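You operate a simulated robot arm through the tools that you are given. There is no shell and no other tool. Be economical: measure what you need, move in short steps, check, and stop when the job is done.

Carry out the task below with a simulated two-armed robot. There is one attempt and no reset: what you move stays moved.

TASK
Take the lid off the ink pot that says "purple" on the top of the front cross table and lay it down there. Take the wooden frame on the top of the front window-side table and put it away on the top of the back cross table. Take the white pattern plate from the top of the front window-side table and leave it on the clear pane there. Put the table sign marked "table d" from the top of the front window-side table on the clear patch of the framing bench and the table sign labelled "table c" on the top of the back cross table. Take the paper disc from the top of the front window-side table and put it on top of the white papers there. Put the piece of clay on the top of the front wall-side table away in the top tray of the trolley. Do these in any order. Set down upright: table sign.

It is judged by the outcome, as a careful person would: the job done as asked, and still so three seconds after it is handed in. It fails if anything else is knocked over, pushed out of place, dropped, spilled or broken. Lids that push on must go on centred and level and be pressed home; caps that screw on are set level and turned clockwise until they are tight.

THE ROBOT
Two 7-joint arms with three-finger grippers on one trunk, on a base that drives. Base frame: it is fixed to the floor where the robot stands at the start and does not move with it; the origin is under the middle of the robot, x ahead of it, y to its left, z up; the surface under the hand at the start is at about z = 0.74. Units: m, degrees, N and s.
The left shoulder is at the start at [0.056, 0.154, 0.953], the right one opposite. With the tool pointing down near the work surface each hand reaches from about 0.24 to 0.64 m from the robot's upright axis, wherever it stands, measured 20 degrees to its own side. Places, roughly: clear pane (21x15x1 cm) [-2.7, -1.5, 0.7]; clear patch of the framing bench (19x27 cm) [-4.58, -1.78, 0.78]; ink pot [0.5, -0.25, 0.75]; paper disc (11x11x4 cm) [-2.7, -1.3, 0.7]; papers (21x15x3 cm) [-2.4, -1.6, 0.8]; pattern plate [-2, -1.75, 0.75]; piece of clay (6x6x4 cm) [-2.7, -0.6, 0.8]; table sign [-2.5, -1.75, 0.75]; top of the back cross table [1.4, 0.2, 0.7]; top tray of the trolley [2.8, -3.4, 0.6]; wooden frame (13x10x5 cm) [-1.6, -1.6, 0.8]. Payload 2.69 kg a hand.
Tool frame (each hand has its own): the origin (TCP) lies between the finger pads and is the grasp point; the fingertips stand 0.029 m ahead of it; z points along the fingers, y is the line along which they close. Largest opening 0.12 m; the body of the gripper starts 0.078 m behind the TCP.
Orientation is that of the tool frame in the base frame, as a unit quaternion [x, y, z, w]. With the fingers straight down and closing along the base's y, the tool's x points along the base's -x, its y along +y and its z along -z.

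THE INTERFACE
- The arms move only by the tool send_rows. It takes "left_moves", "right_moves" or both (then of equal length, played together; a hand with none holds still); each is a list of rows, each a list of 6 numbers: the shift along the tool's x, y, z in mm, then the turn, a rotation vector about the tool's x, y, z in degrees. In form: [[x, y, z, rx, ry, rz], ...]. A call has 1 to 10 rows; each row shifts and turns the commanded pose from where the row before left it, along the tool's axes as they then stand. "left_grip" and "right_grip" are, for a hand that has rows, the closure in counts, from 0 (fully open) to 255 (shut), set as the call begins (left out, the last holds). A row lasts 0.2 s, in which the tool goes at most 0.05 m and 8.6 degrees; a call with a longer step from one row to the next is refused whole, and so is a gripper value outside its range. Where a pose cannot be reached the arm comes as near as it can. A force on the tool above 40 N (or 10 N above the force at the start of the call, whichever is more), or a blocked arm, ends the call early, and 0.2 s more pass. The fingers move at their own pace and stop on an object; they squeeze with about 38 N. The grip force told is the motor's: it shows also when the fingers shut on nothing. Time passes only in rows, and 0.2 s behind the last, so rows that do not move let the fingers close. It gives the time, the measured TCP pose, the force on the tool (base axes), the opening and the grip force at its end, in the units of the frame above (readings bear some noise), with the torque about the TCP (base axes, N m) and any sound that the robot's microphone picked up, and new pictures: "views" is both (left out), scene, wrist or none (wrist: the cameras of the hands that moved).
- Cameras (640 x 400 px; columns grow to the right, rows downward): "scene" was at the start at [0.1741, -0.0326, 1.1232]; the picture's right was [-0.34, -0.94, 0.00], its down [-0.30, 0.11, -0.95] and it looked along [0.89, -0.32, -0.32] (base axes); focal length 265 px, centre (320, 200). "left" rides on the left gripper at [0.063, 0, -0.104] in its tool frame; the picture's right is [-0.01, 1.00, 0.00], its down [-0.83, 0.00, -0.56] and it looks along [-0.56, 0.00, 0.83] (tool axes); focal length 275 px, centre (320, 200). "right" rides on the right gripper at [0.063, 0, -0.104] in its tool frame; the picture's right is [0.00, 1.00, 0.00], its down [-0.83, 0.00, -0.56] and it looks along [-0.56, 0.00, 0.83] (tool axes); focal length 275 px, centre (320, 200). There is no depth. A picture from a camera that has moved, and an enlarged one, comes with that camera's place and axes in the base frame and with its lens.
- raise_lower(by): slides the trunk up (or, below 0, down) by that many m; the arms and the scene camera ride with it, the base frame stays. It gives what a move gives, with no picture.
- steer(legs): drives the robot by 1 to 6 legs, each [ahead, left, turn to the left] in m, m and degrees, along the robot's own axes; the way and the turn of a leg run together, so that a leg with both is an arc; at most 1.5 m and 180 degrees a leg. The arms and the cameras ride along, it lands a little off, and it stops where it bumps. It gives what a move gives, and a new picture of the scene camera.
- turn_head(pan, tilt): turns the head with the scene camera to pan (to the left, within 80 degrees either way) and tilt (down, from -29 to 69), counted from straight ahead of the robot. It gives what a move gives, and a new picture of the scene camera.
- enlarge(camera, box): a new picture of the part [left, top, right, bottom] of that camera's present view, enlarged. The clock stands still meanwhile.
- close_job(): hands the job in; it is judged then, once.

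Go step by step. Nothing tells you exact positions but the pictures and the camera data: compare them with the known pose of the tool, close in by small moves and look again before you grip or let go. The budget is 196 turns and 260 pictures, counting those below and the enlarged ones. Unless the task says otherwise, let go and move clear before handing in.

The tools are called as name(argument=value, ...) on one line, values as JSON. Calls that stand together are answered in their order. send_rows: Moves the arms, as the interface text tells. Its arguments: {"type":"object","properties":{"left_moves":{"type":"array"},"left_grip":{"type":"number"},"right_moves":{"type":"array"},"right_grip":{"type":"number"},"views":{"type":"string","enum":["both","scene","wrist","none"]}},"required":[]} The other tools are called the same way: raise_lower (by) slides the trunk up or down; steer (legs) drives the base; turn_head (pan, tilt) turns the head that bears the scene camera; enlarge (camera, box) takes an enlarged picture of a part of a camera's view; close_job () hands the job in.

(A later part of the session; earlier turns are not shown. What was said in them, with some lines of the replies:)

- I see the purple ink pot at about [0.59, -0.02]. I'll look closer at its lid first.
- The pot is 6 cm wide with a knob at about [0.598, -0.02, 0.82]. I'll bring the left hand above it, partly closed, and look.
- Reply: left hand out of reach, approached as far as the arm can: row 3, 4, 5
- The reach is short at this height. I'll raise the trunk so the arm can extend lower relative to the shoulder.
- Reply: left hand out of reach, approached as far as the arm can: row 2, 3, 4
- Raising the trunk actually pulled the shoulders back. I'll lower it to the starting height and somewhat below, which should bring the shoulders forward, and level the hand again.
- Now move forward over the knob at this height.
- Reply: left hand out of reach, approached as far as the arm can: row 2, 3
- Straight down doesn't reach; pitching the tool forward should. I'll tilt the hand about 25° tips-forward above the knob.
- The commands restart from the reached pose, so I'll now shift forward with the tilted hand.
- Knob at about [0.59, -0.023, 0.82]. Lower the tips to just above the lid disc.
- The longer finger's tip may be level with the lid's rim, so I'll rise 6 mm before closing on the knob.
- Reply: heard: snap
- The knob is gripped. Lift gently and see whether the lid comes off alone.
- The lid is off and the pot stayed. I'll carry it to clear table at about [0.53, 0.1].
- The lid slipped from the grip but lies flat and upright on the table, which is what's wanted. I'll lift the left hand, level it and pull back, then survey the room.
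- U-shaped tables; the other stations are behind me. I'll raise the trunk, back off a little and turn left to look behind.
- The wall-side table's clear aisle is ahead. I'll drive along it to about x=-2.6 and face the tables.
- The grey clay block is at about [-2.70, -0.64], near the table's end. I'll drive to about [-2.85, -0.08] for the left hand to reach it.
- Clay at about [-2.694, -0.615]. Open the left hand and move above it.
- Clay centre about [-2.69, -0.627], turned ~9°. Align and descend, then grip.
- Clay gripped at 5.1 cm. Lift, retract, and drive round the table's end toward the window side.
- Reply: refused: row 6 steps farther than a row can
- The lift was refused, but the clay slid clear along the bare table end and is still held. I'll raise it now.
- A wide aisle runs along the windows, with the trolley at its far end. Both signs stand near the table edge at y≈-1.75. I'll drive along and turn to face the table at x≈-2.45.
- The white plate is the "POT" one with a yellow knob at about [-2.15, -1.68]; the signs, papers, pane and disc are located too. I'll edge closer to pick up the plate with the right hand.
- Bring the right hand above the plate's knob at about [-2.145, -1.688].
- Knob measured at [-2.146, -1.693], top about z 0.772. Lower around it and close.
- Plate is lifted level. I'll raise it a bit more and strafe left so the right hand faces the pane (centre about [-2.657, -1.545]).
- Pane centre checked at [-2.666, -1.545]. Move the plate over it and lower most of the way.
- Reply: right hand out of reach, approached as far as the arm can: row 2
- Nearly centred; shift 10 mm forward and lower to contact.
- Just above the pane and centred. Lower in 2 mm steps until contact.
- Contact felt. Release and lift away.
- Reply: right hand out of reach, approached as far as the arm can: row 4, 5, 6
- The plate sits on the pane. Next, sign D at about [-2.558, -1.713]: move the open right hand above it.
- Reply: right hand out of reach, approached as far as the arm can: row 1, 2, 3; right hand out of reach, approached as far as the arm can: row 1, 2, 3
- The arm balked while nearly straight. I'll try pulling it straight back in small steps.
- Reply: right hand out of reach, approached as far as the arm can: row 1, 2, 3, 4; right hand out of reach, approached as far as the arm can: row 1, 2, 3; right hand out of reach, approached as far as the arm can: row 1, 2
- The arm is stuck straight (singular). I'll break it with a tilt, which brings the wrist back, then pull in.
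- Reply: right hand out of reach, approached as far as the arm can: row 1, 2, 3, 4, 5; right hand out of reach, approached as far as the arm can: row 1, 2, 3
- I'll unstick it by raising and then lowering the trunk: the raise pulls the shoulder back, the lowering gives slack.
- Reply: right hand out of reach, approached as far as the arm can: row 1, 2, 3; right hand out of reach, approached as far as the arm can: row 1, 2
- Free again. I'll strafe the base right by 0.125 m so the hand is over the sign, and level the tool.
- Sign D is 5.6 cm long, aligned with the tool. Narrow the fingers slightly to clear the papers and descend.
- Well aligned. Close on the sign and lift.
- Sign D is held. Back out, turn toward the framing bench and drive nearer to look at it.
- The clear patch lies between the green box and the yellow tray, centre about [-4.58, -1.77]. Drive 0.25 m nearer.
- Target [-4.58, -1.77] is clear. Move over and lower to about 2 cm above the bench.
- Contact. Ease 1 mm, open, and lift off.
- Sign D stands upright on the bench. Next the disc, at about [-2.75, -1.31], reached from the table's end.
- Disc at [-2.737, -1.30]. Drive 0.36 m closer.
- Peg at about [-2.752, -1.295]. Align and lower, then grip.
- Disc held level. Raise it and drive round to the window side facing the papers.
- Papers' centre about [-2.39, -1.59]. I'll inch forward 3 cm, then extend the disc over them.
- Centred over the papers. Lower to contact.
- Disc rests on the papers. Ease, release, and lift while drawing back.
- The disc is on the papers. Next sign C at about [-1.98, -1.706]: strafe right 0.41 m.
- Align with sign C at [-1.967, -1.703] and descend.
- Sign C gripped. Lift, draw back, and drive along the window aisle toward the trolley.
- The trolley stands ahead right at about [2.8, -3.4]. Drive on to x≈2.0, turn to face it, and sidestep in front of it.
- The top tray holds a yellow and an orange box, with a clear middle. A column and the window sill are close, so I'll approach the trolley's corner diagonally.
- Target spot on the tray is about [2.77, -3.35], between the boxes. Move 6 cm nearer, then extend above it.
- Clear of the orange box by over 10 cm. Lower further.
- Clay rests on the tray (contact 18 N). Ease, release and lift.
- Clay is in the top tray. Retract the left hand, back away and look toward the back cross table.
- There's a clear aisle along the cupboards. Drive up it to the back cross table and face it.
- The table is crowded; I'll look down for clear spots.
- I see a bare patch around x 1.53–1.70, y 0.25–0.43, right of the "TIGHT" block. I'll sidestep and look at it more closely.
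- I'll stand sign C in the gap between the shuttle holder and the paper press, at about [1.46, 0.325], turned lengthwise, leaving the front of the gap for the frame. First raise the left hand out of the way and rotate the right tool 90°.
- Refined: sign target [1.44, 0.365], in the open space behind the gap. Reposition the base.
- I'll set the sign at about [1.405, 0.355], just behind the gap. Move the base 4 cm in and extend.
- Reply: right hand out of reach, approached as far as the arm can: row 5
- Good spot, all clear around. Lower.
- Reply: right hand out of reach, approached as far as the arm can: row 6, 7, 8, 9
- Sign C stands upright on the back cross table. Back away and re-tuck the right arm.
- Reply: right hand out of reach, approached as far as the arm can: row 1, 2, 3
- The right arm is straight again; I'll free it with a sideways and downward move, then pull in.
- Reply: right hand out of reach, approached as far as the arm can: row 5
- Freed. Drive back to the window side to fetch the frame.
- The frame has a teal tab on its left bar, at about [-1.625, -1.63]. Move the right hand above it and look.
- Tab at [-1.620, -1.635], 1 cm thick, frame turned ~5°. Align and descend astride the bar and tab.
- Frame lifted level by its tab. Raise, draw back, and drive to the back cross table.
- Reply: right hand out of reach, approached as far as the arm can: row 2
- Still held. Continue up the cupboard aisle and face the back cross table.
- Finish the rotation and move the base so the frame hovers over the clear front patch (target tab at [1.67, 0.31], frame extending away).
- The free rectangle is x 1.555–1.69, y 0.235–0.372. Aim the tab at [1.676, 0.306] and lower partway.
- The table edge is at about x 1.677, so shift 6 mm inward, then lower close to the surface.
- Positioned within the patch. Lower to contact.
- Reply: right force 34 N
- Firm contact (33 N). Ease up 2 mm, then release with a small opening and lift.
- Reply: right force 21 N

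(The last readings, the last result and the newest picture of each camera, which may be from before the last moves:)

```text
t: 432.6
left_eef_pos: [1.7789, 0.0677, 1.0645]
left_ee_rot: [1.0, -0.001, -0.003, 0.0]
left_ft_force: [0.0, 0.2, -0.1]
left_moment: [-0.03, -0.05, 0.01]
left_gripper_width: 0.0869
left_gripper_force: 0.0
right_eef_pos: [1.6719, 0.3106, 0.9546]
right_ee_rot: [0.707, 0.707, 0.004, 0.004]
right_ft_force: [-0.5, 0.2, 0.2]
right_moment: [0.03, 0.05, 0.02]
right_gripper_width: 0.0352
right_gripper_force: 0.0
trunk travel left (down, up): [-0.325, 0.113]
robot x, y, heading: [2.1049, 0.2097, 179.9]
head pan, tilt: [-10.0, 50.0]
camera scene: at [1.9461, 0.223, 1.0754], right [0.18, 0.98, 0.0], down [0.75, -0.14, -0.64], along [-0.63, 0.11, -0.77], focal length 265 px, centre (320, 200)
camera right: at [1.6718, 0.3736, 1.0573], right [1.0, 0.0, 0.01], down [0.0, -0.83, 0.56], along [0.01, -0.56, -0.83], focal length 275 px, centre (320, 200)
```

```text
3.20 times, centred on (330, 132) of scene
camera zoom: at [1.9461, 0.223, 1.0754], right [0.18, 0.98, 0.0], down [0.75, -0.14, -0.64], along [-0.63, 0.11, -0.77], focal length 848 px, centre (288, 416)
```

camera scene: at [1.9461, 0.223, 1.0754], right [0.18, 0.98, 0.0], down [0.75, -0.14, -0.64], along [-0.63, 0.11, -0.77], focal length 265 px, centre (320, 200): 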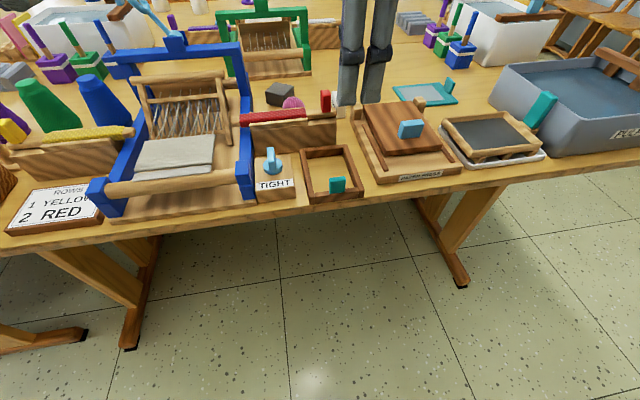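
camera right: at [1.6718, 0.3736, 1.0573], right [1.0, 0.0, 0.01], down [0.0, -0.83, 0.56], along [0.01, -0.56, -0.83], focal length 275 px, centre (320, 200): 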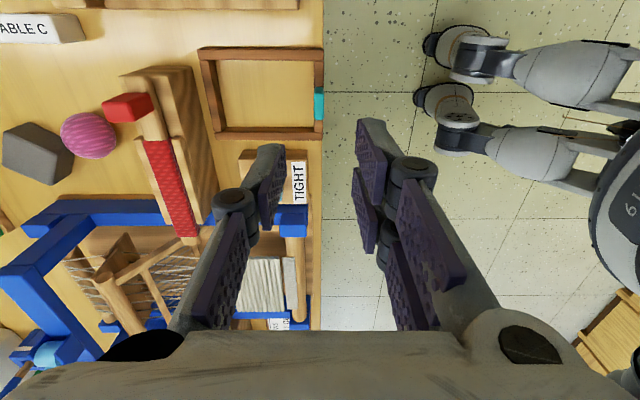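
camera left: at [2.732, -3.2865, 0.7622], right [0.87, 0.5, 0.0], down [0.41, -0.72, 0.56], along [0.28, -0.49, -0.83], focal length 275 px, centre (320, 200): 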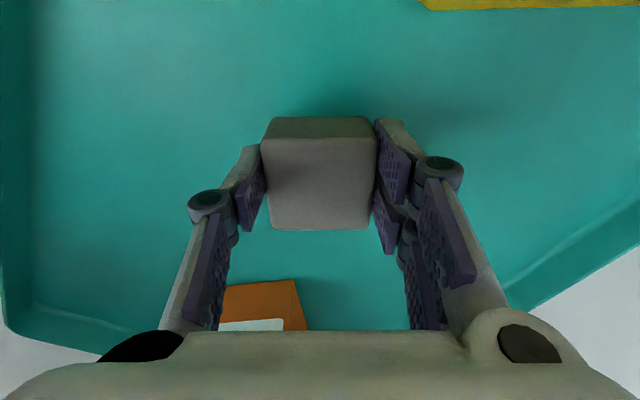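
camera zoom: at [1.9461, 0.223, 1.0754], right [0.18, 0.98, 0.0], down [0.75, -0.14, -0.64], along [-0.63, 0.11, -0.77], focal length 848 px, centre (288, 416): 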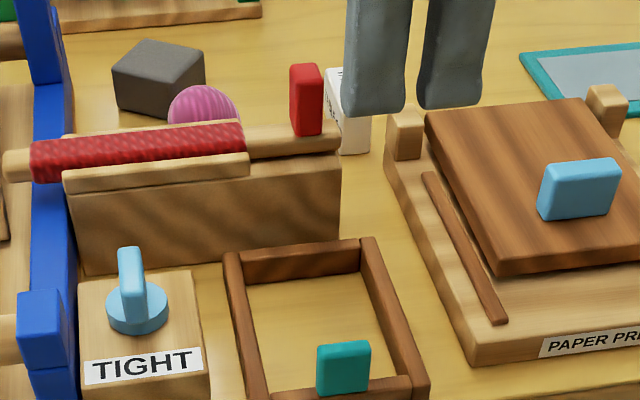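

The frame lies on the table with nothing else touched, and sign C stands behind it. I'll back away to be clear, then check once.

steer(legs=[[-0.3, 0, 0]])

enlarge(camera="scene", box=[160, 0, 560, 250])

```text
t: 434.6
left_eef_pos: [2.0799, 0.0674, 1.0638]
left_ee_rot: [1.0, -0.003, -0.002, -0.001]
left_ft_force: [0.0, -0.4, 0.2]
left_moment: [0.0, 0.06, 0.02]
left_gripper_width: 0.0867
left_gripper_force: 0.0
right_eef_pos: [1.972, 0.3102, 0.9523]
right_ee_rot: [0.708, 0.706, 0.005, 0.004]
right_ft_force: [0.5, 0.8, 0.0]
right_moment: [0.0, 0.01, 0.03]
right_gripper_width: 0.0352
right_gripper_force: 0.2
trunk travel left (down, up): [-0.325, 0.113]
robot x, y, heading: [2.4089, 0.2107, 179.4]
head pan, tilt: [-10.0, 50.0]
camera scene: at [2.247, 0.2217, 1.0755], right [0.18, 0.98, 0.0], down [0.75, -0.14, -0.64], along [-0.63, 0.12, -0.77], focal length 265 px, centre (320, 200)
```

scene: 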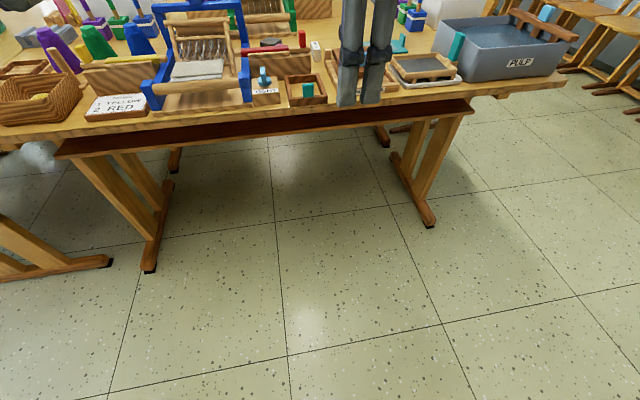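

```text
1.60 times, centred on (360, 125) of scene
camera zoom: at [2.247, 0.2217, 1.0755], right [0.18, 0.98, 0.0], down [0.75, -0.14, -0.64], along [-0.63, 0.12, -0.77], focal length 424 px, centre (256, 320)
```

zoom: 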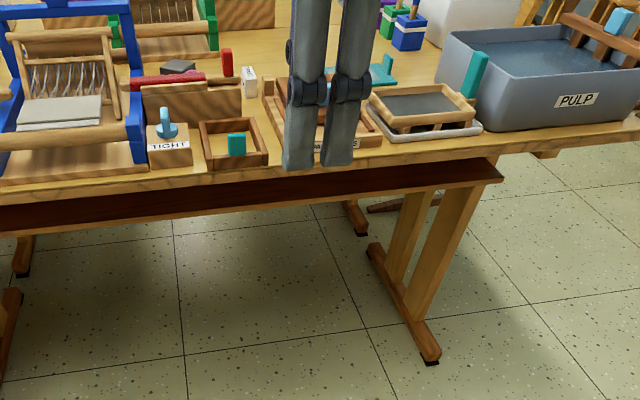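

All items are where they were asked for, both signs stand upright, and both hands are clear, so I'm handing in.

close_job()

```text
The job is handed in.
```

I did every part of the task and handed the job in; the one slip was that the purple lid came out of the grip as I set it down.

- **Purple ink pot lid:** it slipped a short way above the front cross table and landed flat and upright there. The pot did not move.
- **Wooden frame:** on the top of the back cross table, at the table's edge in a gap between the things already there.
- **White pattern plate:** centred on the clear pane.
- **Table signs:** D stands upright on the clear patch of the framing bench, and C stands upright on the back cross table.
- **Paper disc:** on top of the white papers.
- **Clay:** in the top tray of the trolley, between the two boxes.

I saw nothing else knocked over or pushed out of place. I did not go back to check the earlier placements before handing in.
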